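You operate a simulated robot arm through the tools that you are given. There is no shell and no other tool. Be economical: measure what you need, move in short steps, check, and stop when the job is done.

Carry out the task below with a simulated two-armed robot. There is one attempt and no reset: what you move stays moved.

JOB
Pick up the grey flask with one hand, pass it to the other hand and put it on the top of the teal table. Set down upright: grey flask.

The check looks at the end state, three seconds after you hand in, the way a careful person would. Anything else that was tipped, shoved, dropped, spilled or broken makes it a failure.

ROBOT AND FRAMES
Two 7-joint arms with two-finger grippers on one trunk, on a base that drives. Base frame: it is fixed to the floor where the robot stands at the start and does not move with it; the origin is under the middle of the robot, x ahead of it, y to its left, z up. Lengths are in m, angles in degrees, forces in N, time in s.
The left shoulder is at the start at [0.078, 0.151, 0.913], the right one opposite. With the tool pointing down near the work surface each hand reaches from about 0.26 to 0.8 m from the robot's upright axis, wherever it stands, measured 20 degrees to its own side. Places, roughly: grey flask (7x7x19 cm) [0.5, 0, 0.8]; top of the teal table [-1.8, -0.4, 0.6]. Payload 2.54 kg a hand.
The tool frame of a hand sits at the grasp point between the pads (the TCP): z along the fingers, y along the line on which they close. The tips reach 0.03 m beyond it. The gripper opens to 0.116 m. The gripper's body begins 0.095 m behind the TCP.
Orientation is told as [roll, pitch, yaw] about the base's x, y, z axes, in that order, counted from this pose: with the fingers straight down and closing along the base's y, the tool's x points along the base's -x, its y along +y and its z along -z.

CONTROLS
- The arms move only by the tool nudge_tool. It takes "left_series", "right_series" or both (then of equal length, played together; a hand with none holds still); each is a list of rows, each a list of 6 numbers: the shift along the tool's x, y, z in units of 500 mm (1.0 is 500 mm), then the turn, a rotation vector about the tool's x, y, z in units of 180 degrees (1.0 is 180 degrees). In form: [[dx, dy, dz, wx, wy, wz], ...]. A call has 1 to 20 rows; each row is the pose to reach, as a shift and turn from the pose commanded when the call began, along the tool's axes at that moment. "left_grip" and "right_grip" are, for a hand that has rows, the opening, from 0 (shut) to 1 (fully open), set as the call begins (left out, the last holds). A call with a number of a shift or a turn outside -1 to 1 is refused whole. A row lasts 0.2 s, in which the tool goes at most 0.05 m and 8.6 degrees; a call with a longer step from one row to the next is refused whole, and so is a gripper value outside its range. Where a pose cannot be reached the arm comes as near as it can. A force on the tool above 40 N (or 10 N above the force at the start of the call, whichever is more), or a blocked arm, ends the call early, and 0.2 s more pass. Each finger travels about 0.072 m/s and halts on what it meets, pressing with about 28 N; the grip force reading is that of the motor and also rises with nothing between the fingers. The clock runs only during rows and for 0.2 s after the last one: add rows that repeat a pose to give the fingers time. It gives the time, the measured TCP pose, the force on the tool (base axes), the opening and the grip force at its end, in the units of the frame above (readings bear some noise), with the torque about the TCP (base axes, N m) and any sound that the robot's microphone picked up.
- Cameras (640 x 400 px; columns grow to the right, rows downward): "scene" is now at [0.1611, -0.0008, 1.0599]; the picture's right is [-0.03, -1.00, 0.00], its down [-0.31, 0.01, -0.95] and it looks along [0.95, -0.03, -0.31] (base axes); focal length 214 px, centre (320, 200). "left" rides on the left gripper at [0.069, 0.015, -0.122] in its tool frame; the picture's right is [-0.21, 0.98, 0.00], its down [-0.83, -0.18, -0.53] and it looks along [-0.52, -0.11, 0.85] (tool axes); focal length 251 px, centre (320, 200). "right" rides on the right gripper at [0.069, -0.015, -0.122] in its tool frame; the picture's right is [0.21, 0.98, 0.00], its down [-0.83, 0.18, -0.53] and it looks along [-0.52, 0.11, 0.85] (tool axes); focal length 251 px, centre (320, 200). There is no depth. A picture from a camera that has moved, and an enlarged one, comes with that camera's place and axes in the base frame and with its lens.
- capture(camera): a new picture of that camera. The clock stands still meanwhile.
- slide_trunk(by): slides the trunk up (or, below 0, down) by that many m; the arms and the scene camera ride with it, the base frame stays. It gives what a move gives, with no picture.
- base_move(legs): drives the robot by 1 to 6 legs, each [ahead, left, turn to the left] in m, m and degrees, along the robot's own axes; the way and the turn of a leg run together, so that a leg with both is an arc; at most 1.5 m and 180 degrees a leg. The arms and the cameras ride along, it lands a little off, and it stops where it bumps. It gives what a move gives.
- pan_tilt(pan, tilt): turns the head with the scene camera to pan (to the left, within 80 degrees either way) and tilt (down, from -29 to 69), counted from straight ahead of the robot. It gives what a move gives.
- close_up(camera, box): a new picture of the part [left, top, right, bottom] of that camera's present view, enlarged. The clock stands still meanwhile.
- finish_job(): hands the job in; it is judged then, once.

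Go step by step. Nothing tells you exact positions but the pictures and the camera data: compare them with the known pose of the tool, close in by small moves and look again before you grip or let go. The budget is 120 turns and 108 pictures, counting those below and the enlarged ones. Unless the task says otherwise, let go and move clear before handing in, and close with one line.

The tools are called as a command line: name --argument value ..., lists and objects as JSON in quotes. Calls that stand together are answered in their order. nudge_tool: Moves the arms, as the interface text tells. Its arguments: {"type":"object","properties":{"left_series":{"type":"array"},"left_grip":{"type":"number"},"right_series":{"type":"array"},"right_grip":{"type":"number"}},"required":[]} The other tools are called the same way: slide_trunk (by) slides the trunk up or down; base_move (legs) drives the base; pan_tilt (pan, tilt) turns the head that bears the scene camera; capture (camera) takes a picture; close_up (camera, box) takes an enlarged picture of a part of a camera's view; finish_job () hands the job in.

At the start:

```text
time: 0.0
left_position: [0.436, 0.2032, 1.0802]
left_tcp_rot: [-0.2, 0.0, 0.0]
left_contact_force: [0.6, -0.5, 0.7]
left_moment: [0.0, 0.03, 0.01]
left_opening: 0.116
left_gripper_force: 0.0
right_position: [0.3748, -0.1634, 1.0372]
right_tcp_rot: [0.2, -0.1, -0.1]
right_contact_force: [-0.2, -0.6, 0.5]
right_moment: [0.01, 0.01, 0.01]
right_opening: 0.1163
right_gripper_force: 0.1
trunk travel left (down, up): [-0.15, 0.139]
robot x, y, heading: [0.0032, 0.0016, -0.1]
head pan, tilt: [-1.6, 18.0]
```

scene: 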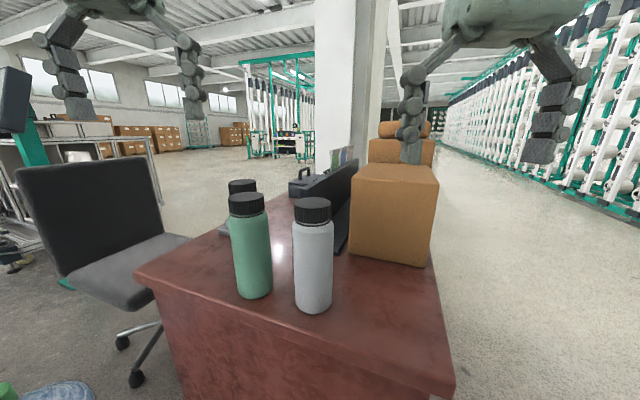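
right: 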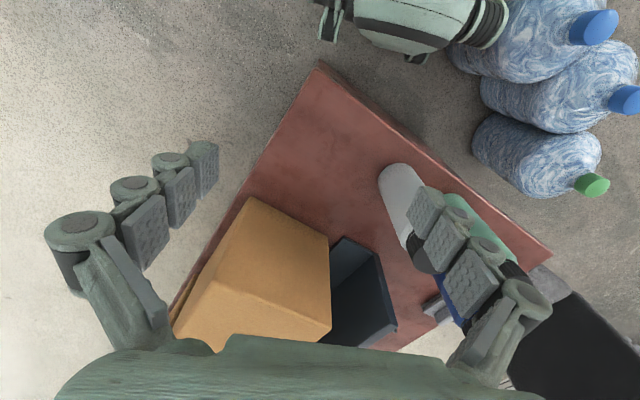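
left: 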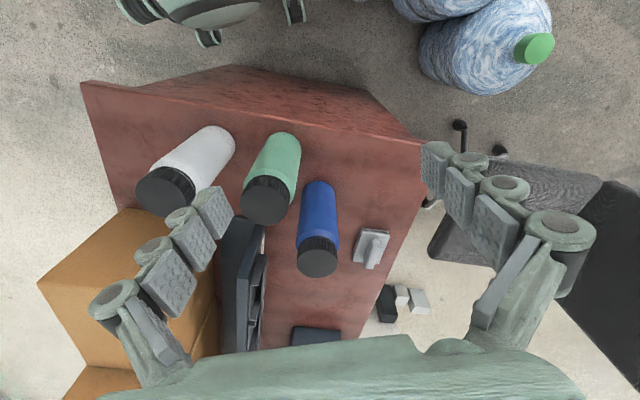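

The grey flask stands near [0.5, 0, 0.85] with the green flask just to its left. I'll measure it with enlarged views before moving.

close_up --camera "scene" --box '[220, 170, 380, 330]'

close_up --camera "left" --box '[120, 110, 340, 290]'

```text
2.50 times, centred on (300, 250) of scene
camera zoom: at [0.1611, -0.0008, 1.0599], right [-0.03, -1.0, 0.0], down [-0.31, 0.01, -0.95], along [0.95, -0.03, -0.31], focal length 536 px, centre (370, 75)
```

zoom: 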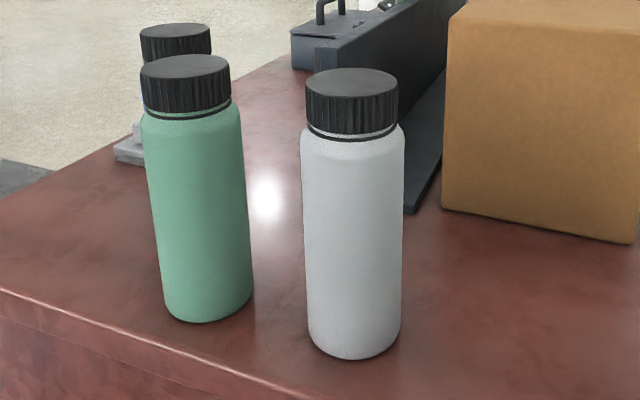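

```text
2.22 times, centred on (230, 200) of left
camera zoom: at [0.3673, 0.2184, 1.2029], right [0.21, 0.98, 0.0], down [0.83, -0.18, 0.53], along [0.52, -0.12, -0.85], focal length 559 px, centre (520, 200)
```

zoom: 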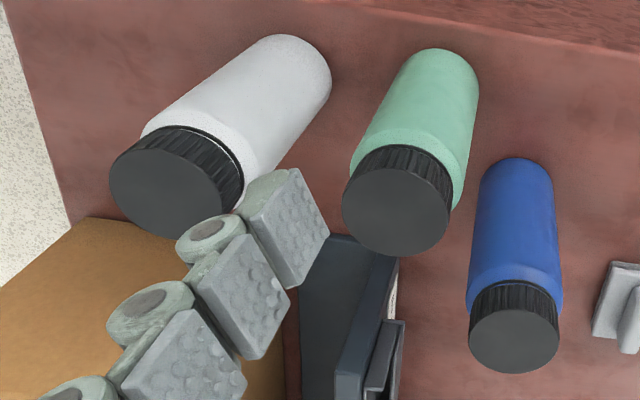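

The flask axis is near [0.48, 0.0], its top at z≈0.95 and the desk at z≈0.76. I'll turn the left hand so it closes along x, clear of the green flask, and put it above the flask while the right hand moves aside and turns.

nudge_tool --left_series '[[-0.008, -0.037, 0, 0, 0, 0.0454], [-0.016, -0.073, 0, 0, 0, 0.0909], [-0.024, -0.11, 0, 0, 0, 0.1364], [-0.032, -0.147, 0, 0, 0, 0.1818], [-0.04, -0.184, 0, 0, 0, 0.2273], [-0.048, -0.22, 0, 0, 0, 0.2727], [-0.056, -0.257, 0, 0, 0, 0.3182], [-0.064, -0.294, 0, 0, 0, 0.3636], [-0.072, -0.33, 0, 0, 0, 0.4091], [-0.08, -0.367, 0, 0, 0, 0.4545], [-0.088, -0.404, 0, 0, 0, 0.5], [-0.088, -0.404, 0, 0, 0, 0.5]]' --right_series '[[0, -0.03, 0, 0, 0, 0.0454], [0, -0.06, 0, 0, 0, 0.0909], [0, -0.09, 0, 0, 0, 0.1364], [0, -0.12, 0, 0, 0, 0.1818], [0, -0.15, 0, 0, 0, 0.2273], [0, -0.18, 0, 0, 0, 0.2727], [0, -0.21, 0, 0, 0, 0.3182], [0, -0.24, 0, 0, 0, 0.3636], [0, -0.24, 0, 0, 0, 0.4091], [0, -0.24, 0, 0, 0, 0.4545], [0, -0.24, 0, 0, 0, 0.5], [0, -0.24, 0, 0, 0, 0.5]]' --left_grip 0.82

capture --camera "left"

capture --camera "scene"

```text
time: 2.6
left_position: [0.4806, 0.0006, 1.0799]
left_tcp_rot: [0.0, -0.1, -90.1]
left_contact_force: [0.1, -0.7, 0.4]
left_moment: [-0.01, 0.03, 0.02]
left_opening: 0.095
left_gripper_force: 0.0
right_position: [0.3738, -0.2827, 1.0365]
right_tcp_rot: [0.0, 0.2, -90.1]
right_contact_force: [-0.1, -1.1, 0.3]
right_moment: [0.02, 0.02, 0.0]
right_opening: 0.1157
right_gripper_force: 0.0
trunk travel left (down, up): [-0.15, 0.139]
robot x, y, heading: [0.0024, 0.0026, -0.1]
head pan, tilt: [-1.6, 18.0]
```

```text
102 pictures are left
camera left: at [0.4961, 0.0704, 1.2035], right [0.98, -0.22, 0.0], down [-0.18, -0.82, 0.54], along [-0.12, -0.52, -0.84], focal length 251 px, centre (320, 200)
```

left: 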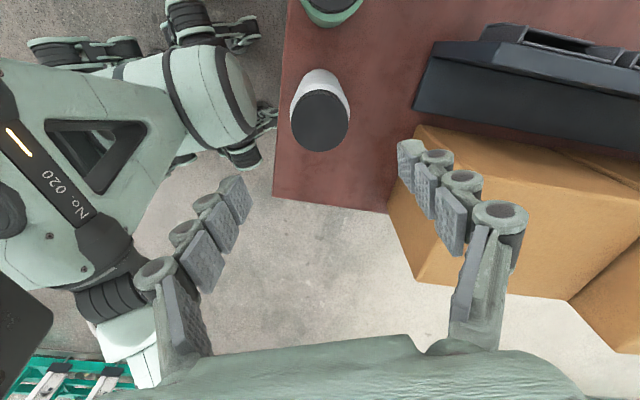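

```text
101 pictures are left
camera scene: at [0.1611, -0.0008, 1.0599], right [-0.03, -1.0, 0.0], down [-0.31, 0.01, -0.95], along [0.95, -0.03, -0.31], focal length 214 px, centre (320, 200)
```

scene: 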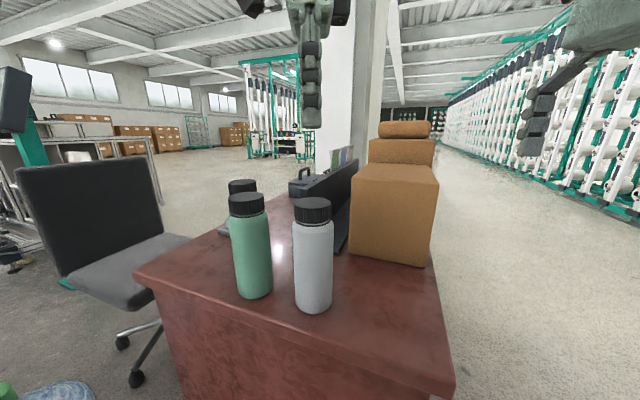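

The left tool is right above the cap, with the cap axis at about [0.480, 0.005]. I'll lower it to z≈0.95 first and check.

nudge_tool --left_series '[[0.006, 0, 0.05, 0, 0, 0], [0.006, 0, 0.1, 0, 0, 0], [0.006, 0, 0.15, 0, 0, 0], [0.006, 0, 0.2, 0, 0, 0], [0.006, 0, 0.25, 0, 0, 0]]'

capture --camera "left"

capture --camera "scene"

```text
time: 3.8
left_position: [0.4794, 0.0022, 0.9557]
left_tcp_rot: [-0.2, -0.2, -90.0]
left_contact_force: [-0.6, -0.6, 0.3]
left_moment: [-0.03, 0.03, -0.03]
left_opening: 0.0953
left_gripper_force: 0.1
right_position: [0.375, -0.2816, 1.0357]
right_tcp_rot: [0.0, 0.0, -90.2]
right_contact_force: [-0.4, -0.2, -0.7]
right_moment: [-0.04, -0.06, -0.02]
right_opening: 0.116
right_gripper_force: 0.1
trunk travel left (down, up): [-0.15, 0.139]
robot x, y, heading: [-0.0047, -0.0011, 0.1]
head pan, tilt: [-1.6, 18.0]
```

```text
100 pictures are left
camera left: at [0.4945, 0.0723, 1.0787], right [0.98, -0.21, 0.0], down [-0.18, -0.82, 0.54], along [-0.12, -0.52, -0.84], focal length 251 px, centre (320, 200)
```

left: 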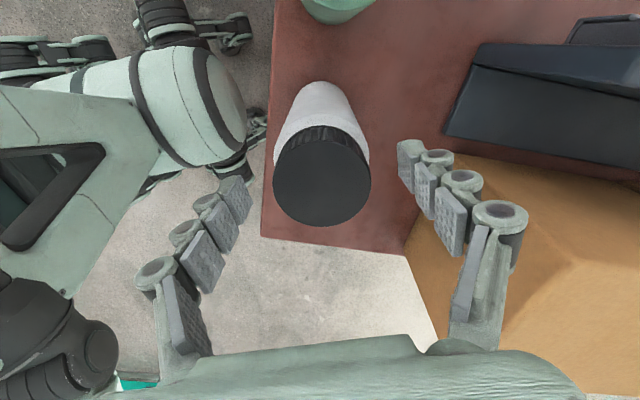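

```text
99 pictures are left
camera scene: at [0.1612, -0.0008, 1.0599], right [-0.03, -1.0, 0.0], down [-0.31, 0.01, -0.95], along [0.95, -0.03, -0.31], focal length 214 px, centre (320, 200)
```

scene: 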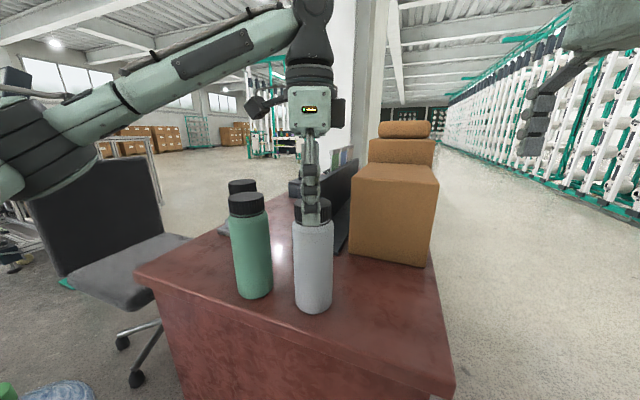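

The cap is centred between the fingers, with y about 5 mm further left. I'll lower to the grasp height and close.

nudge_tool --left_series '[[0.009, 0.002, 0.035, 0, 0, 0], [0.009, 0.002, 0.07, 0, 0, 0], [0.009, 0.002, 0.105, 0, 0, 0], [0.009, 0.002, 0.134, 0, 0, 0]]'

capture --camera "left"

close_up --camera "scene" --box '[220, 130, 400, 330]'

```text
time: 4.8
left_position: [0.4794, 0.0086, 0.8872]
left_tcp_rot: [-0.2, -0.1, -90.0]
left_contact_force: [-0.2, -1.0, -0.5]
left_moment: [-0.01, 0.0, 0.0]
left_opening: 0.0952
left_gripper_force: 0.0
right_position: [0.3745, -0.2809, 1.0377]
right_tcp_rot: [-0.1, 0.1, -90.1]
right_contact_force: [0.0, -0.8, -0.3]
right_moment: [0.0, 0.03, -0.03]
right_opening: 0.1161
right_gripper_force: 0.1
trunk travel left (down, up): [-0.15, 0.139]
robot x, y, heading: [0.0006, -0.002, -0.1]
head pan, tilt: [-1.6, 18.0]
```

```text
98 pictures are left
camera left: at [0.495, 0.0784, 1.01], right [0.98, -0.21, 0.0], down [-0.18, -0.82, 0.54], along [-0.12, -0.52, -0.84], focal length 251 px, centre (320, 200)
```

left: 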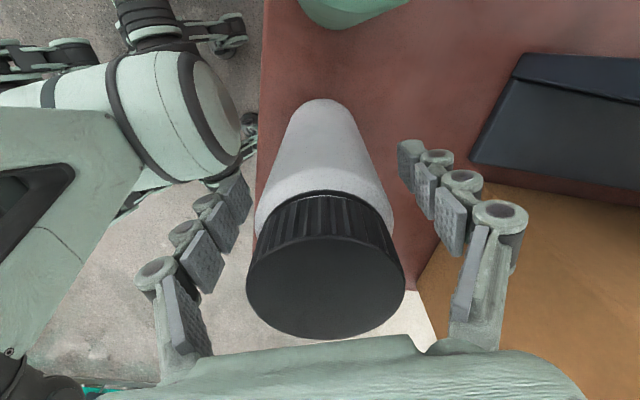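

```text
2.00 times, centred on (310, 230) of scene
camera zoom: at [0.1612, -0.0008, 1.0599], right [-0.03, -1.0, 0.0], down [-0.31, 0.01, -0.95], along [0.95, -0.03, -0.31], focal length 429 px, centre (340, 140)
```

zoom: 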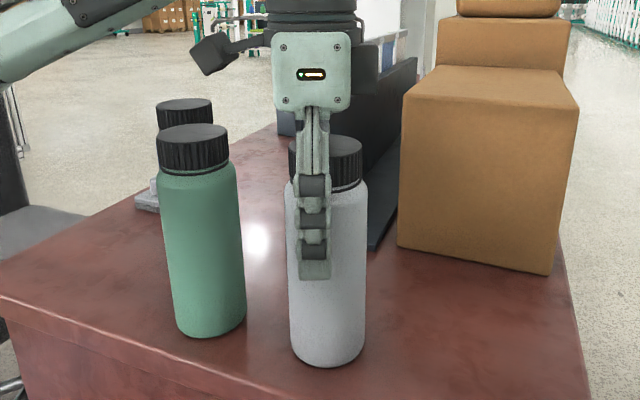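

The flask's y is about 6 mm to the right of my tool, so I'll shift, then close the fingers.

nudge_tool --left_series '[[-0.012, 0, 0, 0, 0, 0], [-0.012, 0, 0, 0, 0, 0]]'

nudge_tool --left_series '[[0, 0, 0, 0, 0, 0], [0, 0, 0, 0, 0, 0], [0, 0, 0, 0, 0, 0], [0, 0, 0, 0, 0, 0], [0, 0, 0, 0, 0, 0]]' --left_grip 0

close_up --camera "scene" --box '[220, 130, 400, 330]'

```text
time: 5.4
left_position: [0.481, 0.0021, 0.8891]
left_tcp_rot: [-0.1, -0.1, -90.0]
left_contact_force: [0.1, 0.3, -0.8]
left_moment: [-0.01, -0.01, -0.01]
left_opening: 0.0952
left_gripper_force: 0.0
right_position: [0.3759, -0.281, 1.0363]
right_tcp_rot: [0.0, 0.1, -90.2]
right_contact_force: [-0.7, 0.1, -1.2]
right_moment: [0.0, 0.02, -0.01]
right_opening: 0.1158
right_gripper_force: 0.1
trunk travel left (down, up): [-0.15, 0.139]
robot x, y, heading: [0.0016, -0.0027, 0.2]
head pan, tilt: [-1.6, 18.0]
```

```text
time: 6.6
left_position: [0.4812, 0.0023, 0.8887]
left_tcp_rot: [0.0, -0.1, -90.0]
left_contact_force: [1.4, -1.0, 2.1]
left_moment: [0.05, -0.09, 0.0]
left_opening: 0.0673
left_gripper_force: 28.1
right_position: [0.3737, -0.2822, 1.0358]
right_tcp_rot: [-0.1, 0.1, -90.1]
right_contact_force: [-0.5, 1.2, -0.1]
right_moment: [0.06, 0.03, -0.03]
right_opening: 0.116
right_gripper_force: 0.1
trunk travel left (down, up): [-0.15, 0.139]
robot x, y, heading: [-0.0003, 0.0001, -0.1]
head pan, tilt: [-1.6, 18.0]
```

```text
2.00 times, centred on (310, 230) of scene
camera zoom: at [0.161, -0.0009, 1.0599], right [-0.03, -1.0, 0.0], down [-0.31, 0.01, -0.95], along [0.95, -0.03, -0.31], focal length 429 px, centre (340, 140)
```

zoom: 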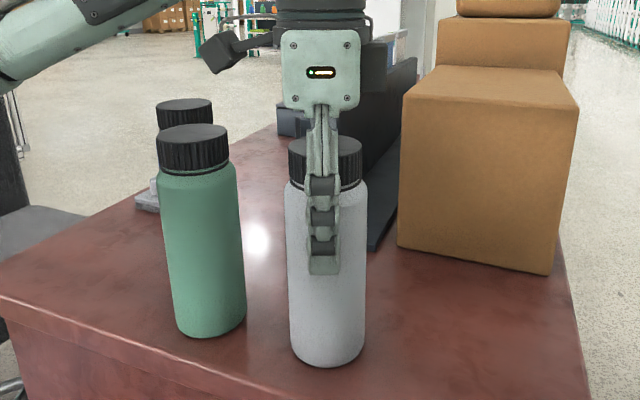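

The flask is gripped (67 mm). I'll lift it straight up and look.

nudge_tool --left_series '[[0, 0, -0.02, 0, 0, 0], [0, 0, -0.06, 0, 0, 0], [0, 0, -0.11, 0, 0, 0], [0, 0, -0.17, 0, 0, 0], [0, 0, -0.23, 0, 0, 0], [0, 0, -0.29, 0, 0, 0], [0, 0, -0.35, 0, 0, 0], [0, 0, -0.4, 0, 0, 0], [0, 0, -0.4, 0, 0, 0]]'

capture --camera "scene"

```text
time: 8.6
left_position: [0.4826, 0.0011, 1.0885]
left_tcp_rot: [-0.1, 0.0, -90.1]
left_contact_force: [-0.7, 0.4, -2.8]
left_moment: [0.0, 0.04, 0.0]
left_opening: 0.0667
left_gripper_force: 28.0
right_position: [0.3737, -0.2807, 1.0367]
right_tcp_rot: [0.0, 0.1, -90.0]
right_contact_force: [0.2, -0.1, -0.7]
right_moment: [0.02, 0.01, 0.03]
right_opening: 0.1161
right_gripper_force: 0.0
trunk travel left (down, up): [-0.15, 0.139]
robot x, y, heading: [-0.0023, -0.001, -0.3]
head pan, tilt: [-1.6, 18.0]
```

```text
95 pictures are left
camera scene: at [0.1613, -0.0008, 1.0598], right [-0.03, -1.0, 0.0], down [-0.31, 0.01, -0.95], along [0.95, -0.03, -0.31], focal length 214 px, centre (320, 200)
```

scene: 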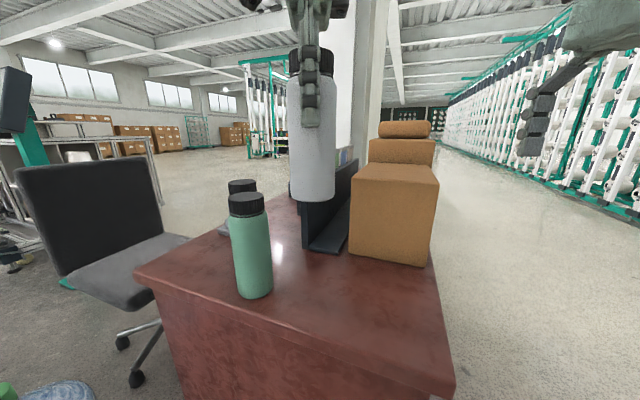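

The flask is up and hanging straight, with its base near z≈0.95. I'll now tilt the right hand to point left and 30° down, beside the lower half of the flask.

nudge_tool --right_series '[[0.018, 0.027, -0.016, 0, 0.0417, 0], [0.036, 0.054, -0.031, 0, 0.0833, 0], [0.054, 0.082, -0.047, 0, 0.125, 0], [0.072, 0.109, -0.063, 0, 0.1667, 0], [0.09, 0.136, -0.079, 0, 0.2083, 0], [0.108, 0.163, -0.094, 0, 0.25, 0], [0.126, 0.19, -0.11, 0, 0.2917, 0], [0.144, 0.218, -0.126, 0, 0.3333, 0], [0.144, 0.218, -0.126, 0, 0.3333, 0]]' --right_grip 1

capture --camera "scene"

capture --camera "right"

```text
time: 10.6
left_position: [0.482, 0.0017, 1.089]
left_tcp_rot: [0.0, 0.0, -90.0]
left_contact_force: [-1.3, -0.4, -2.8]
left_moment: [0.01, -0.01, -0.01]
left_opening: 0.0671
left_gripper_force: 28.1
right_position: [0.4841, -0.2111, 1.101]
right_tcp_rot: [0.1, 60.3, -90.1]
right_contact_force: [0.3, 0.4, 1.3]
right_moment: [0.0, -0.02, 0.0]
right_opening: 0.1165
right_gripper_force: 0.1
trunk travel left (down, up): [-0.15, 0.139]
robot x, y, heading: [-0.0005, 0.0011, 0.1]
head pan, tilt: [-1.6, 18.0]
```

```text
94 pictures are left
camera scene: at [0.1612, -0.0008, 1.0599], right [-0.03, -1.0, 0.0], down [-0.31, 0.01, -0.95], along [0.95, -0.03, -0.31], focal length 214 px, centre (320, 200)
```

scene: 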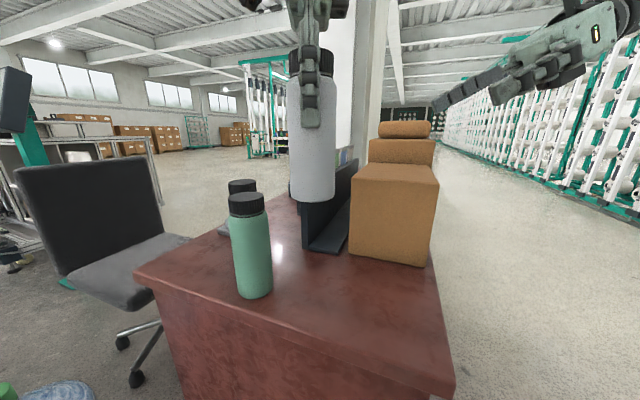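

```text
93 pictures are left
camera right: at [0.4671, -0.2834, 1.2193], right [0.98, 0.1, 0.19], down [0.18, -0.87, -0.45], along [0.12, 0.47, -0.87], focal length 251 px, centre (320, 200)
```

right: 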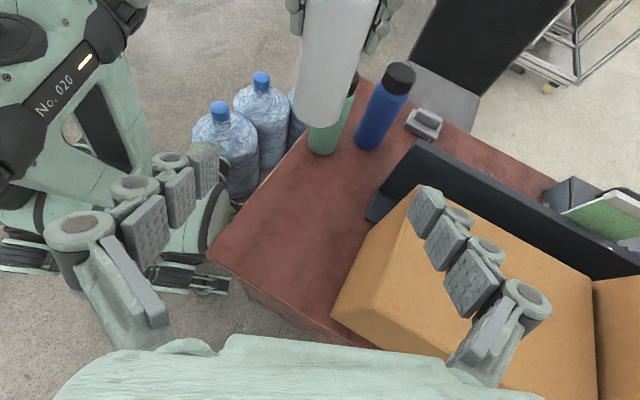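

The right hand has taken the pose with its camera on top. I'll move in to about 10 cm short of the grasp point and check alignment.

nudge_tool --right_series '[[0.014, -0.001, 0.065, 0, 0, 0], [0.028, -0.002, 0.13, 0, 0, 0], [0.042, -0.003, 0.195, 0, 0, 0], [0.055, -0.004, 0.26, 0, 0, 0], [0.055, -0.004, 0.26, 0, 0, 0]]'

capture --camera "scene"

capture --camera "right"

```text
time: 11.8
left_position: [0.4825, 0.0023, 1.0878]
left_tcp_rot: [-0.1, -0.1, -90.0]
left_contact_force: [1.2, 0.3, -2.7]
left_moment: [0.0, -0.02, 0.0]
left_opening: 0.067
left_gripper_force: 27.9
right_position: [0.4835, -0.082, 1.0602]
right_tcp_rot: [0.1, 60.1, -90.0]
right_contact_force: [-0.3, -0.1, 0.7]
right_moment: [0.05, 0.01, 0.0]
right_opening: 0.1159
right_gripper_force: 0.0
trunk travel left (down, up): [-0.15, 0.139]
robot x, y, heading: [0.0007, 0.0026, -0.0]
head pan, tilt: [-1.6, 18.0]
```

```text
92 pictures are left
camera scene: at [0.1612, -0.0009, 1.0599], right [-0.03, -1.0, 0.0], down [-0.31, 0.01, -0.95], along [0.95, -0.03, -0.31], focal length 214 px, centre (320, 200)
```

scene: 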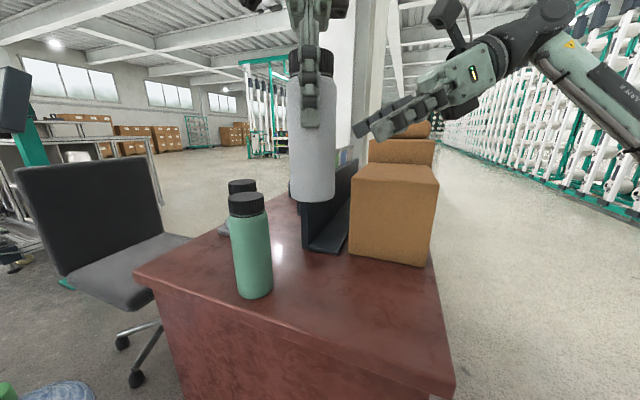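

```text
91 pictures are left
camera right: at [0.4682, -0.1527, 1.1788], right [0.98, 0.11, 0.19], down [0.18, -0.87, -0.45], along [0.12, 0.47, -0.87], focal length 251 px, centre (320, 200)
```

right: 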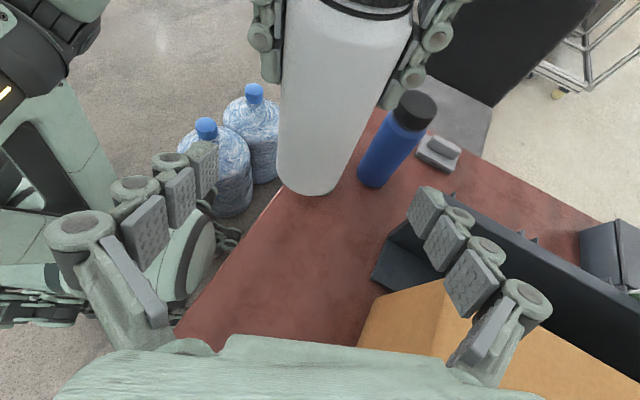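

Alignment is good: the approach line meets the flask below the left fingertips. I'll move in to the flask axis.

nudge_tool --right_series '[[0, -0.002, 0.05, 0, 0, 0], [0, -0.002, 0.1, 0, 0, 0], [0, -0.002, 0.15, 0, 0, 0], [0, -0.002, 0.193, 0, 0, 0], [0, -0.002, 0.193, 0, 0, 0]]'

capture --camera "scene"

capture --camera "right"

```text
time: 13.0
left_position: [0.4812, 0.0019, 1.0894]
left_tcp_rot: [-0.1, -0.1, -90.1]
left_contact_force: [-0.1, -0.2, -2.6]
left_moment: [0.02, -0.01, -0.03]
left_opening: 0.0671
left_gripper_force: 28.1
right_position: [0.4822, 0.0003, 1.0112]
right_tcp_rot: [-0.1, 60.2, -90.1]
right_contact_force: [-0.1, 0.5, -0.4]
right_moment: [0.0, -0.02, 0.0]
right_opening: 0.1159
right_gripper_force: 0.1
trunk travel left (down, up): [-0.15, 0.139]
robot x, y, heading: [0.0022, -0.0004, 0.0]
head pan, tilt: [-1.6, 18.0]
```

```text
90 pictures are left
camera scene: at [0.1612, -0.0008, 1.0599], right [-0.03, -1.0, 0.0], down [-0.31, 0.01, -0.95], along [0.95, -0.03, -0.31], focal length 214 px, centre (320, 200)
```

scene: 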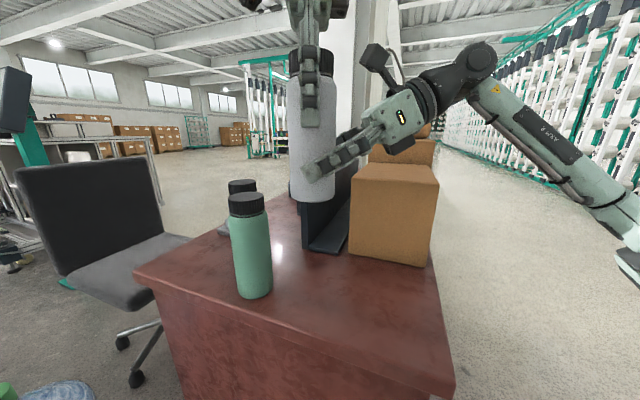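

```text
89 pictures are left
camera right: at [0.466, -0.0716, 1.1308], right [0.98, 0.11, 0.19], down [0.18, -0.87, -0.45], along [0.12, 0.47, -0.87], focal length 251 px, centre (320, 200)
```

right: 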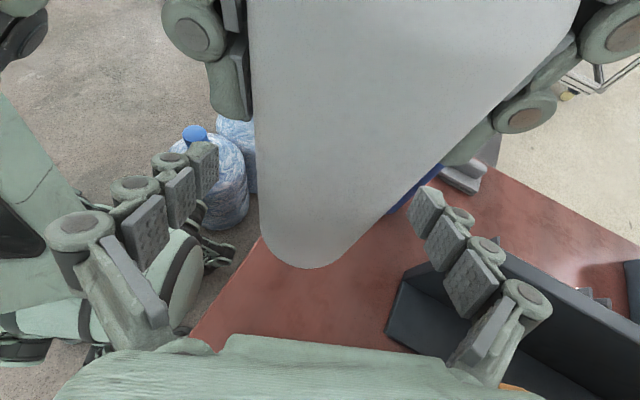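

The right fingers straddle the lower flask, below the left fingertips. I'll close the right hand.

nudge_tool --right_series '[[0, 0, 0, 0, 0, 0], [0, 0, 0, 0, 0, 0], [0, 0, 0, 0, 0, 0], [0, 0, 0, 0, 0, 0], [0, 0, 0, 0, 0, 0], [0, 0, 0, 0, 0, 0]]' --right_grip 0

close_up --camera "scene" --box '[240, 20, 440, 240]'

```text
time: 14.4
left_position: [0.4815, 0.0016, 1.0895]
left_tcp_rot: [-0.1, -0.1, -90.0]
left_contact_force: [0.0, -0.3, -2.5]
left_moment: [0.03, -0.01, 0.03]
left_opening: 0.0667
left_gripper_force: 27.4
right_position: [0.4835, -0.0013, 1.0114]
right_tcp_rot: [0.1, 60.1, -90.1]
right_contact_force: [0.6, -0.3, -0.5]
right_moment: [-0.03, 0.02, -0.06]
right_opening: 0.0663
right_gripper_force: 27.7
trunk travel left (down, up): [-0.15, 0.139]
robot x, y, heading: [0.0019, -0.0008, 0.2]
head pan, tilt: [-1.6, 18.0]
```

```text
1.82 times, centred on (340, 130) of scene
camera zoom: at [0.1612, -0.0008, 1.0599], right [-0.03, -1.0, 0.0], down [-0.31, 0.01, -0.95], along [0.95, -0.03, -0.31], focal length 390 px, centre (284, 327)
```

zoom: 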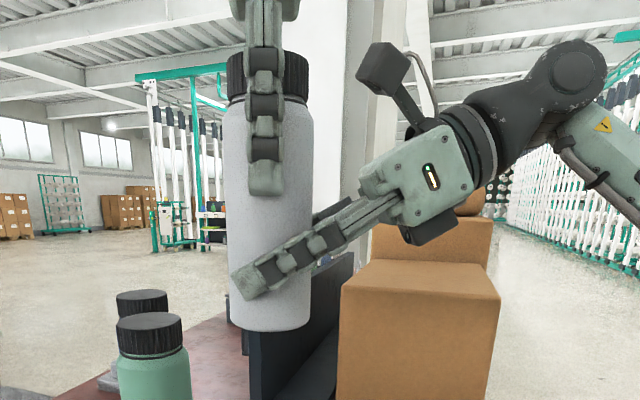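

Both hands hold it. I'll open the left hand and check that the right holds alone before withdrawing.

nudge_tool --left_series '[[0, 0, 0, 0, 0, 0], [0, 0, 0, 0, 0, 0], [0, 0, 0, 0, 0, 0]]' --left_grip 0.95

close_up --camera "scene" --box '[240, 20, 440, 240]'

capture --camera "left"

```text
time: 15.2
left_position: [0.4829, 0.0012, 1.0918]
left_tcp_rot: [-0.2, 0.0, -90.0]
left_contact_force: [-0.5, -0.4, 0.1]
left_moment: [-0.04, 0.01, -0.02]
left_opening: 0.11
left_gripper_force: 0.1
right_position: [0.4822, -0.0008, 1.0116]
right_tcp_rot: [0.0, 60.1, -90.2]
right_contact_force: [0.1, -0.3, -0.3]
right_moment: [0.0, 0.0, 0.01]
right_opening: 0.0663
right_gripper_force: 28.0
trunk travel left (down, up): [-0.15, 0.139]
robot x, y, heading: [0.0027, 0.0004, -0.1]
head pan, tilt: [-1.6, 18.0]
```

```text
1.82 times, centred on (340, 130) of scene
camera zoom: at [0.1612, -0.0008, 1.0599], right [-0.03, -1.0, 0.0], down [-0.31, 0.01, -0.95], along [0.95, -0.03, -0.31], focal length 390 px, centre (284, 327)
```

zoom: 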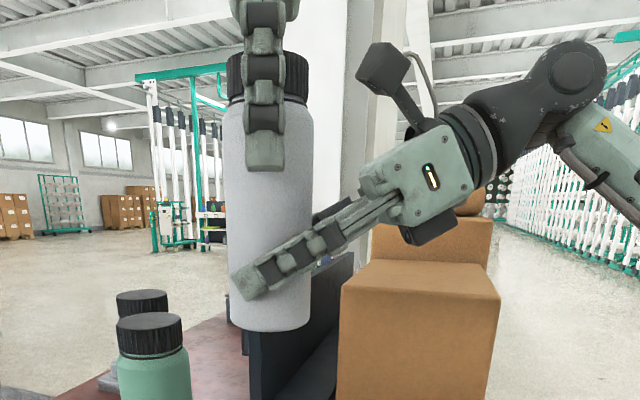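

```text
86 pictures are left
camera left: at [0.4968, 0.0718, 1.2117], right [0.98, -0.21, 0.0], down [-0.18, -0.82, 0.54], along [-0.12, -0.52, -0.84], focal length 251 px, centre (320, 200)
```

left: 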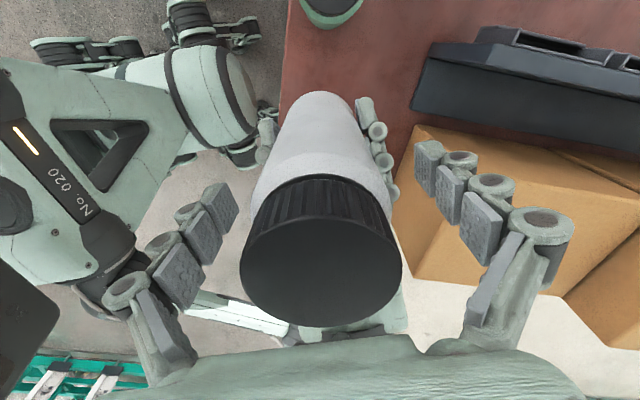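

The right hand holds alone. I'll raise the left hand clear, then take it off to the left side.

nudge_tool --left_series '[[0, 0, -0.06, 0, 0, 0], [0, 0, -0.13, 0, 0, 0], [0, 0, -0.2, 0, 0, 0], [0, 0, -0.27, 0, 0, 0], [0, 0, -0.3, 0, 0, 0], [0.08, 0, -0.3, 0, 0, -0.0454], [0.16, 0, -0.3, 0, 0, -0.0909], [0.24, -0.03, -0.3, 0, 0, -0.1364], [0.32, -0.06, -0.3, 0, 0, -0.1818], [0.4, -0.09, -0.27, 0, 0, -0.2273], [0.45, -0.12, -0.21, 0, 0, -0.2727], [0.5, -0.15, -0.15, 0, 0, -0.3182], [0.5, -0.18, -0.09, 0, 0, -0.3636], [0.5, -0.22, -0.03, 0, 0, -0.4091], [0.5, -0.25, 0, 0, 0, -0.4545], [0.5, -0.25, 0, 0, 0, -0.5]]'

capture --camera "scene"

```text
time: 18.6
left_position: [0.3589, 0.2506, 1.0871]
left_tcp_rot: [0.0, 0.0, 0.2]
left_contact_force: [0.2, -0.3, 0.4]
left_moment: [0.0, -0.04, -0.01]
left_opening: 0.1102
left_gripper_force: 0.1
left hand out of reach, approached as far as the arm can: row 2, 3, 4, 5, 6, 7, 8, 9, 10, 11, 12, 13
right_position: [0.4817, -0.0002, 1.0115]
right_tcp_rot: [0.0, 60.1, -90.1]
right_contact_force: [-0.4, -0.5, 0.3]
right_moment: [-0.03, -0.04, 0.03]
right_opening: 0.0659
right_gripper_force: 28.7
trunk travel left (down, up): [-0.15, 0.139]
robot x, y, heading: [0.0019, -0.0001, 0.2]
head pan, tilt: [-1.6, 18.0]
```

```text
85 pictures are left
camera scene: at [0.1612, -0.0009, 1.0599], right [-0.03, -1.0, 0.0], down [-0.31, 0.01, -0.95], along [0.95, -0.03, -0.31], focal length 214 px, centre (320, 200)
```

scene: 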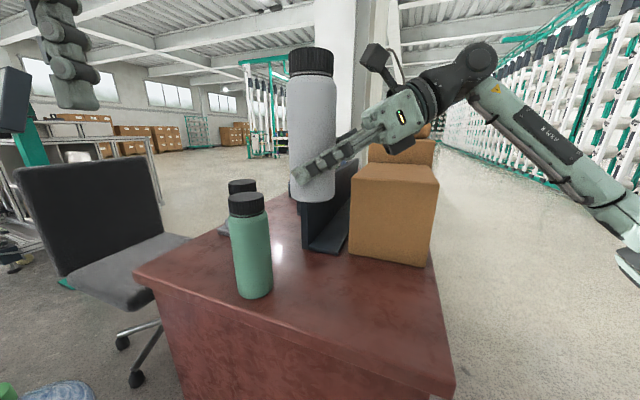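

The flask hangs upright in the right hand and the left hand is clear. Before driving I'll look left and right for obstacles.

pan_tilt --pan 80 --tilt 35

capture --camera "scene"

pan_tilt --pan -80 --tilt 35

capture --camera "scene"

capture --camera "left"

```text
time: 20.1
left_position: [0.3584, 0.2515, 1.0886]
left_tcp_rot: [-0.2, 0.0, -0.1]
left_contact_force: [0.0, -0.5, 0.1]
left_moment: [0.0, 0.0, -0.01]
left_opening: 0.1099
left_gripper_force: 0.1
right_position: [0.4823, -0.0012, 1.0117]
right_tcp_rot: [0.1, 60.1, -90.1]
right_contact_force: [0.0, -0.8, -0.1]
right_moment: [-0.01, -0.02, 0.02]
right_opening: 0.0663
right_gripper_force: 27.8
trunk travel left (down, up): [-0.15, 0.139]
robot x, y, heading: [-0.0008, 0.0003, -0.0]
head pan, tilt: [80.0, 35.0]
```

```text
84 pictures are left
camera scene: at [0.0833, 0.0884, 1.0328], right [0.98, -0.17, 0.0], down [-0.1, -0.56, -0.82], along [0.14, 0.81, -0.57], focal length 214 px, centre (320, 200)
```

scene: 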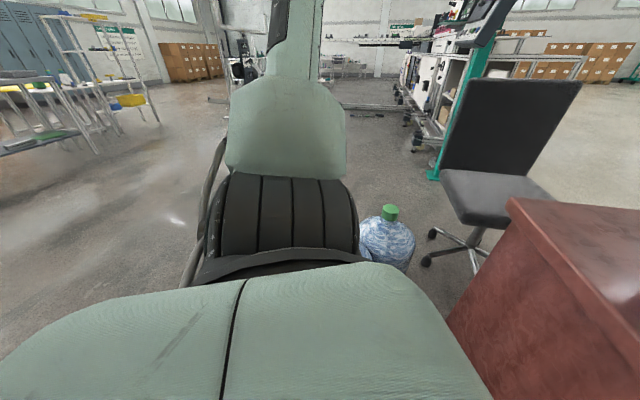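

```text
time: 22.6
left_position: [0.3592, 0.2525, 1.0897]
left_tcp_rot: [-0.2, 0.1, -0.1]
left_contact_force: [0.0, -0.2, 0.0]
left_moment: [-0.01, 0.0, -0.03]
left_opening: 0.1102
left_gripper_force: 0.0
right_position: [0.4818, -0.0008, 1.0114]
right_tcp_rot: [0.0, 60.1, -90.2]
right_contact_force: [0.0, 0.4, -0.6]
right_moment: [0.0, -0.03, 0.0]
right_opening: 0.0662
right_gripper_force: 27.7
trunk travel left (down, up): [-0.15, 0.139]
robot x, y, heading: [0.0003, -0.0015, 0.1]
head pan, tilt: [-80.0, 35.0]
```

```text
83 pictures are left
camera scene: at [0.0833, -0.085, 1.0328], right [-0.98, -0.17, 0.0], down [-0.1, 0.56, -0.82], along [0.14, -0.81, -0.57], focal length 214 px, centre (320, 200)
```

scene: 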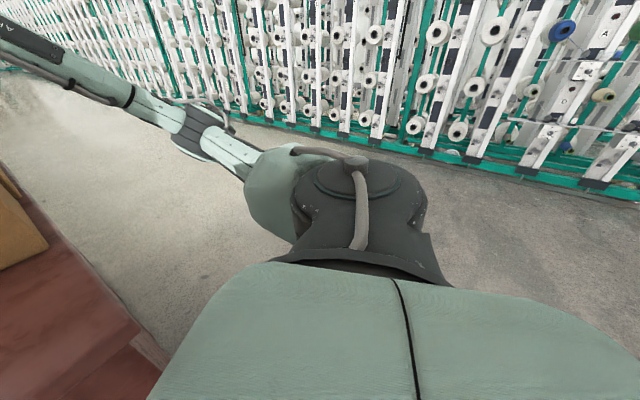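

```text
82 pictures are left
camera left: at [0.2887, 0.2672, 1.2107], right [0.22, 0.98, 0.0], down [0.83, -0.18, 0.53], along [0.52, -0.12, -0.85], focal length 251 px, centre (320, 200)
```

left: 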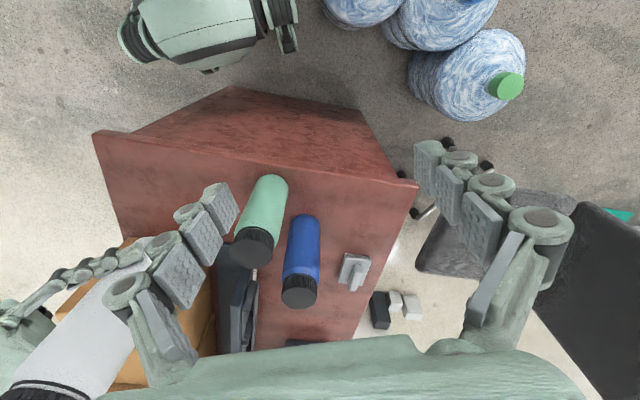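

The jugs stand on the floor to my left near [0.2–0.5, 0.4–0.75], so backing straight out looks best. I'll tilt the left wrist camera backward to see what is behind.

nudge_tool --left_series '[[0, 0.03, 0, 0, 0.0444, 0], [0, 0.06, 0, 0, 0.0889, 0], [0, 0.09, 0, 0, 0.1333, 0], [0, 0.12, 0, 0, 0.1778, 0], [0, 0.15, 0, 0, 0.2222, 0], [0, 0.18, 0, 0, 0.2667, 0], [0, 0.21, 0, 0, 0.3111, 0], [0, 0.24, 0, 0, 0.3556, 0], [0, 0.27, 0, 0, 0.4, 0], [0, 0.3, 0, 0, 0.4444, 0], [0, 0.3, 0, 0, 0.4444, 0]]'

capture --camera "left"

```text
time: 25.0
left_position: [0.2536, 0.2452, 0.8355]
left_tcp_rot: [-0.6, 80.1, -0.5]
left_contact_force: [-0.6, 0.4, 0.8]
left_moment: [-0.02, 0.01, -0.01]
left_opening: 0.1106
left_gripper_force: 0.1
left hand out of reach, approached as far as the arm can: row 1, 2, 3, 4, 5, 6, 7, 8, 9, 10, 11
right_position: [0.4814, -0.0003, 1.0114]
right_tcp_rot: [0.0, 60.1, -90.1]
right_contact_force: [0.3, -0.2, -1.0]
right_moment: [0.01, 0.0, 0.01]
right_opening: 0.0662
right_gripper_force: 28.1
trunk travel left (down, up): [-0.15, 0.139]
robot x, y, heading: [-0.0019, 0.0004, -0.1]
head pan, tilt: [-80.0, 35.0]
```

```text
81 pictures are left
camera left: at [0.3615, 0.2609, 0.9256], right [0.04, 0.98, -0.21], down [0.67, -0.18, -0.72], along [-0.74, -0.12, -0.66], focal length 251 px, centre (320, 200)
```

left: 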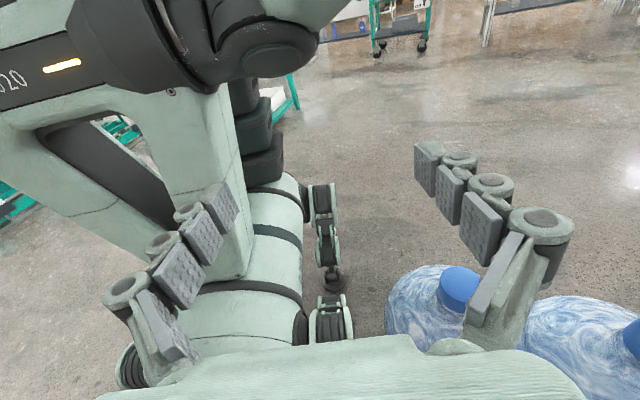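

Behind me the floor is free for over a metre, and a teal leg shows near [-1.5, 0]. I'll bring the left hand back to a neutral pose and pull the right hand with the flask in a little before reversing.

nudge_tool --left_series '[[-0.006, -0.02, 0.013, 0, -0.0444, 0], [-0.012, -0.04, 0.026, 0, -0.0889, 0], [-0.018, -0.06, 0.04, 0, -0.1333, 0], [-0.024, -0.08, 0.053, 0, -0.1778, 0], [-0.03, -0.1, 0.066, 0, -0.2222, 0], [-0.036, -0.12, 0.08, 0, -0.2667, 0], [-0.042, -0.14, 0.093, 0, -0.3111, 0], [-0.048, -0.16, 0.106, 0, -0.3556, 0], [-0.054, -0.18, 0.12, 0, -0.4, 0], [-0.058, -0.2, 0.132, 0, -0.4444, 0], [-0.058, -0.2, 0.132, 0, -0.4444, 0]]'

pan_tilt --pan 0 --tilt 25

capture --camera "scene"

```text
time: 27.4
left_position: [0.259, 0.1268, 0.8295]
left_tcp_rot: [-0.1, 0.1, -0.1]
left_contact_force: [0.1, -0.2, 0.0]
left_moment: [0.01, 0.0, 0.0]
left_opening: 0.1097
left_gripper_force: 0.0
left hand out of reach, approached as far as the arm can: row 8, 9, 10, 11
right_position: [0.4828, -0.0003, 1.0126]
right_tcp_rot: [0.0, 60.1, -90.1]
right_contact_force: [-1.1, -0.1, -0.2]
right_moment: [-0.01, 0.01, 0.03]
right_opening: 0.0662
right_gripper_force: 28.1
trunk travel left (down, up): [-0.15, 0.139]
robot x, y, heading: [-0.0021, 0.0005, 0.1]
head pan, tilt: [-80.0, 35.0]
```

```text
time: 28.9
left_position: [0.2592, 0.1253, 0.8298]
left_tcp_rot: [-0.1, 0.2, 0.0]
left_contact_force: [0.4, 0.0, -0.6]
left_moment: [0.01, 0.0, -0.02]
left_opening: 0.11
left_gripper_force: 0.1
right_position: [0.4823, -0.0002, 1.0112]
right_tcp_rot: [0.1, 60.1, -90.0]
right_contact_force: [1.1, -0.5, -0.5]
right_moment: [-0.03, 0.02, -0.01]
right_opening: 0.0663
right_gripper_force: 28.3
trunk travel left (down, up): [-0.15, 0.139]
robot x, y, heading: [0.0001, 0.0022, 0.0]
head pan, tilt: [0.0, 25.0]
```

```text
80 pictures are left
camera scene: at [0.1601, 0.0016, 1.0486], right [0.0, -1.0, 0.0], down [-0.42, 0.0, -0.91], along [0.91, 0.0, -0.42], focal length 214 px, centre (320, 200)
```

scene: 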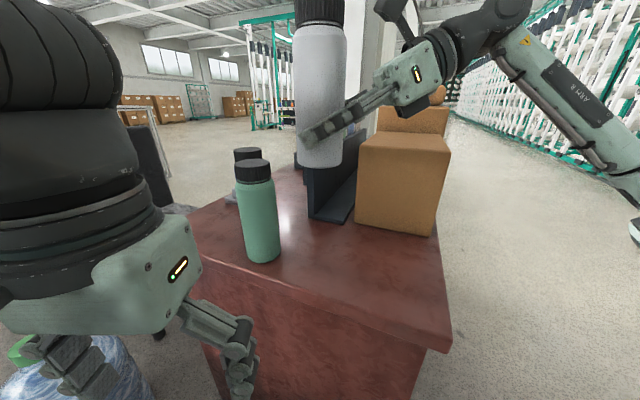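

The left hand ended up low near the desk edge, still touching nothing. I'll raise it straight up and out to the left.

nudge_tool --left_series '[[0, 0, -0.07, 0, 0, 0], [0, 0, -0.14, 0, 0, 0], [0, 0.03, -0.21, 0, 0, 0], [0, 0.09, -0.28, 0, 0, 0], [-0.03, 0.15, -0.34, 0, 0, 0], [-0.06, 0.22, -0.4, 0, 0, 0], [-0.1, 0.25, -0.4, 0, 0, 0]]'

```text
time: 30.5
left_position: [0.3079, 0.2517, 1.0298]
left_tcp_rot: [-0.2, 0.0, 0.0]
left_contact_force: [-0.7, -0.6, 0.6]
left_moment: [0.02, -0.01, -0.01]
left_opening: 0.1103
left_gripper_force: 0.1
right_position: [0.4823, 0.0007, 1.0102]
right_tcp_rot: [0.0, 60.1, -90.1]
right_contact_force: [-0.4, 0.2, 0.1]
right_moment: [-0.02, 0.01, -0.02]
right_opening: 0.066
right_gripper_force: 28.2
trunk travel left (down, up): [-0.15, 0.139]
robot x, y, heading: [0.0012, 0.0021, -0.0]
head pan, tilt: [0.0, 25.0]
```

Now I'll reverse straight 0.55 m away from the desk and jugs.

base_move --legs '[[-0.55, 0, 0]]'

capture --camera "scene"

```text
time: 33.7
left_position: [-0.2362, 0.2519, 1.0292]
left_tcp_rot: [-0.1, 0.1, 0.6]
left_contact_force: [0.7, 0.6, -0.4]
left_moment: [-0.01, -0.02, -0.02]
left_opening: 0.1101
left_gripper_force: 0.0
right_position: [-0.0599, 0.0015, 1.011]
right_tcp_rot: [-0.1, 60.0, -89.6]
right_contact_force: [0.0, 0.2, -0.6]
right_moment: [-0.01, -0.02, -0.01]
right_opening: 0.066
right_gripper_force: 27.9
trunk travel left (down, up): [-0.15, 0.139]
robot x, y, heading: [-0.5407, -0.002, 0.4]
head pan, tilt: [0.0, 25.0]
```

```text
79 pictures are left
camera scene: at [-0.3816, 0.0008, 1.0486], right [0.01, -1.0, 0.0], down [-0.42, 0.0, -0.91], along [0.91, 0.01, -0.42], focal length 214 px, centre (320, 200)
```

scene: 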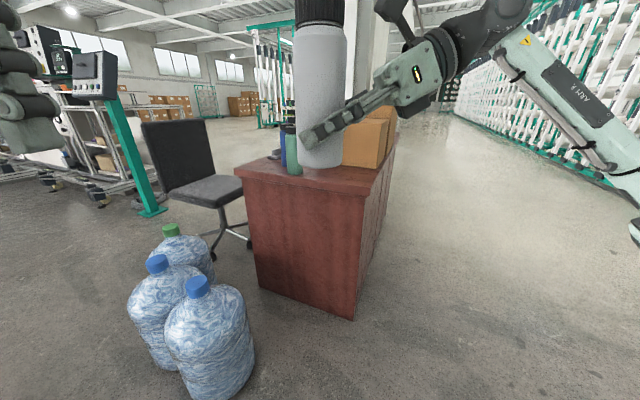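

The way out was clear. Now I'll turn right 90° and look around.

base_move --legs '[[0, 0, -90]]'

pan_tilt --pan -70 --tilt 20

capture --camera "scene"

```text
time: 38.0
left_position: [-0.289, -0.3086, 1.0295]
left_tcp_rot: [-0.1, 0.0, -89.8]
left_contact_force: [-1.1, -0.5, -0.7]
left_moment: [0.01, 0.03, 0.0]
left_opening: 0.1102
left_gripper_force: 0.1
right_position: [-0.5393, -0.4839, 1.013]
right_tcp_rot: [0.0, 60.1, -179.8]
right_contact_force: [-0.6, 0.5, 0.6]
right_moment: [-0.02, 0.0, 0.0]
right_opening: 0.066
right_gripper_force: 28.4
trunk travel left (down, up): [-0.15, 0.139]
robot x, y, heading: [-0.541, -0.0008, -90.2]
head pan, tilt: [0.0, 25.0]
```

```text
time: 39.4
left_position: [-0.2877, -0.3079, 1.0297]
left_tcp_rot: [-0.1, 0.0, -89.8]
left_contact_force: [-0.3, -0.2, -0.9]
left_moment: [0.0, 0.01, -0.01]
left_opening: 0.1102
left_gripper_force: 0.0
right_position: [-0.5386, -0.4855, 1.0112]
right_tcp_rot: [0.0, 60.1, -179.9]
right_contact_force: [-0.6, -0.8, -0.6]
right_moment: [0.03, -0.01, 0.01]
right_opening: 0.066
right_gripper_force: 28.0
trunk travel left (down, up): [-0.15, 0.139]
robot x, y, heading: [-0.5406, -0.0043, -90.0]
head pan, tilt: [-70.0, 20.0]
```

```text
78 pictures are left
camera scene: at [-0.6288, -0.1009, 1.0567], right [-0.35, 0.94, 0.0], down [0.32, 0.12, -0.94], along [-0.88, -0.33, -0.34], focal length 214 px, centre (320, 200)
```

scene: 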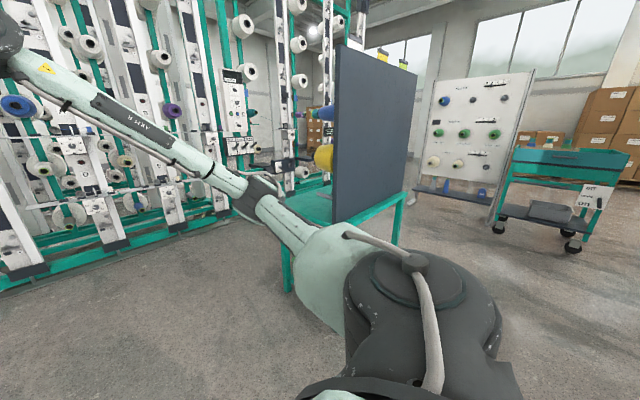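

The teal table is ahead-right, with a dark board standing on its edge. I'll turn another 90° to see its top from the front.

base_move --legs '[[0, 0, -90]]'

pan_tilt --pan 15 --tilt 20

capture --camera "scene"

```text
time: 43.9
left_position: [-0.8583, -0.2412, 1.0298]
left_tcp_rot: [0.0, 0.2, 177.7]
left_contact_force: [0.5, 1.0, -0.2]
left_moment: [0.01, -0.01, -0.03]
left_opening: 0.1103
left_gripper_force: 0.0
right_position: [-1.0227, 0.018, 1.0123]
right_tcp_rot: [0.1, 60.1, 87.6]
right_contact_force: [0.2, 0.4, 0.2]
right_moment: [0.03, 0.04, 0.01]
right_opening: 0.0661
right_gripper_force: 27.9
trunk travel left (down, up): [-0.15, 0.139]
robot x, y, heading: [-0.5432, -0.0036, 177.9]
head pan, tilt: [-70.0, 20.0]
```

```text
time: 45.4
left_position: [-0.859, -0.2408, 1.0295]
left_tcp_rot: [0.0, 0.1, 177.7]
left_contact_force: [0.2, -0.3, -0.5]
left_moment: [-0.02, -0.03, -0.01]
left_opening: 0.1104
left_gripper_force: 0.1
right_position: [-1.023, 0.0167, 1.0118]
right_tcp_rot: [-0.1, 60.1, 87.6]
right_contact_force: [-0.4, -0.5, 0.3]
right_moment: [0.0, 0.03, -0.01]
right_opening: 0.0663
right_gripper_force: 28.2
trunk travel left (down, up): [-0.15, 0.139]
robot x, y, heading: [-0.543, -0.0026, 177.8]
head pan, tilt: [15.0, 20.0]
```

```text
77 pictures are left
camera scene: at [-0.7007, -0.0181, 1.0567], right [-0.22, 0.98, 0.0], down [0.33, 0.07, -0.94], along [-0.92, -0.21, -0.34], focal length 214 px, centre (320, 200)
```

scene: 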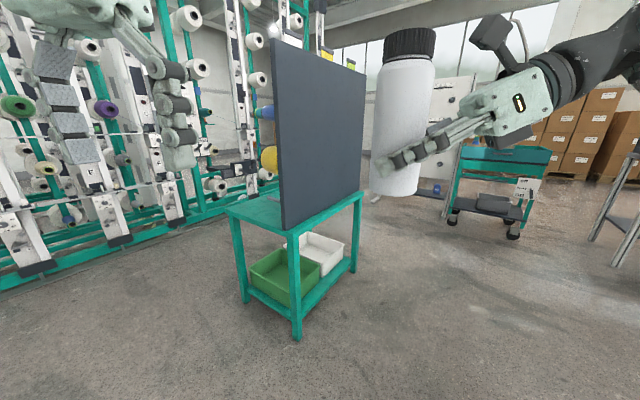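

The teal table has corners near [-1.50,-0.34], [-1.66,-0.76] and [-2.09,-0.06], and the board stands along its long edge on my side. I'll strafe left to face its short side and see the free top.

base_move --legs '[[0, 0.75, 0], [0, 0, -22]]'

pan_tilt --pan 0 --tilt 25

capture --camera "scene"

```text
time: 54.2
left_position: [-0.9609, -0.8464, 1.0293]
left_tcp_rot: [0.0, 0.2, 155.6]
left_contact_force: [0.2, 0.7, 0.4]
left_moment: [0.0, 0.03, -0.02]
left_opening: 0.1103
left_gripper_force: 0.1
right_position: [-1.0146, -0.5445, 1.0112]
right_tcp_rot: [0.0, 60.1, 65.5]
right_contact_force: [0.7, 0.7, -2.0]
right_moment: [-0.02, 0.03, -0.01]
right_opening: 0.0661
right_gripper_force: 27.7
trunk travel left (down, up): [-0.15, 0.139]
robot x, y, heading: [-0.5764, -0.7453, 155.7]
head pan, tilt: [15.0, 20.0]
```

```text
time: 54.9
left_position: [-0.9603, -0.8452, 1.0303]
left_tcp_rot: [0.0, 0.1, 155.7]
left_contact_force: [-0.2, 0.0, 0.2]
left_moment: [-0.01, 0.04, 0.0]
left_opening: 0.1102
left_gripper_force: 0.0
right_position: [-1.0155, -0.544, 1.0106]
right_tcp_rot: [-0.1, 60.0, 65.6]
right_contact_force: [-0.1, -0.6, -0.6]
right_moment: [-0.01, -0.01, 0.01]
right_opening: 0.0659
right_gripper_force: 27.9
trunk travel left (down, up): [-0.15, 0.139]
robot x, y, heading: [-0.5765, -0.7453, 155.7]
head pan, tilt: [0.0, 25.0]
```

```text
76 pictures are left
camera scene: at [-0.7228, -0.6761, 1.0486], right [0.41, 0.91, 0.0], down [0.38, -0.17, -0.91], along [-0.83, 0.37, -0.42], focal length 214 px, centre (320, 200)
```

scene: 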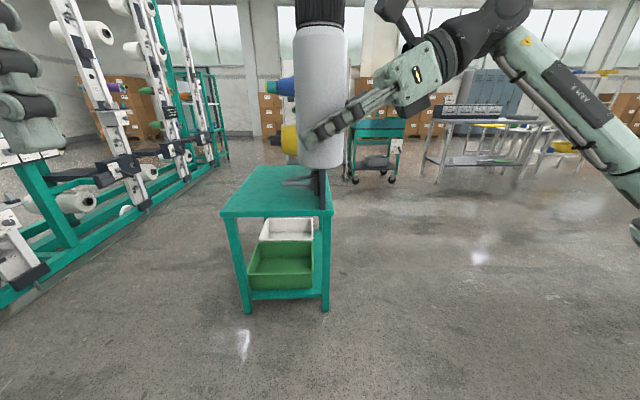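

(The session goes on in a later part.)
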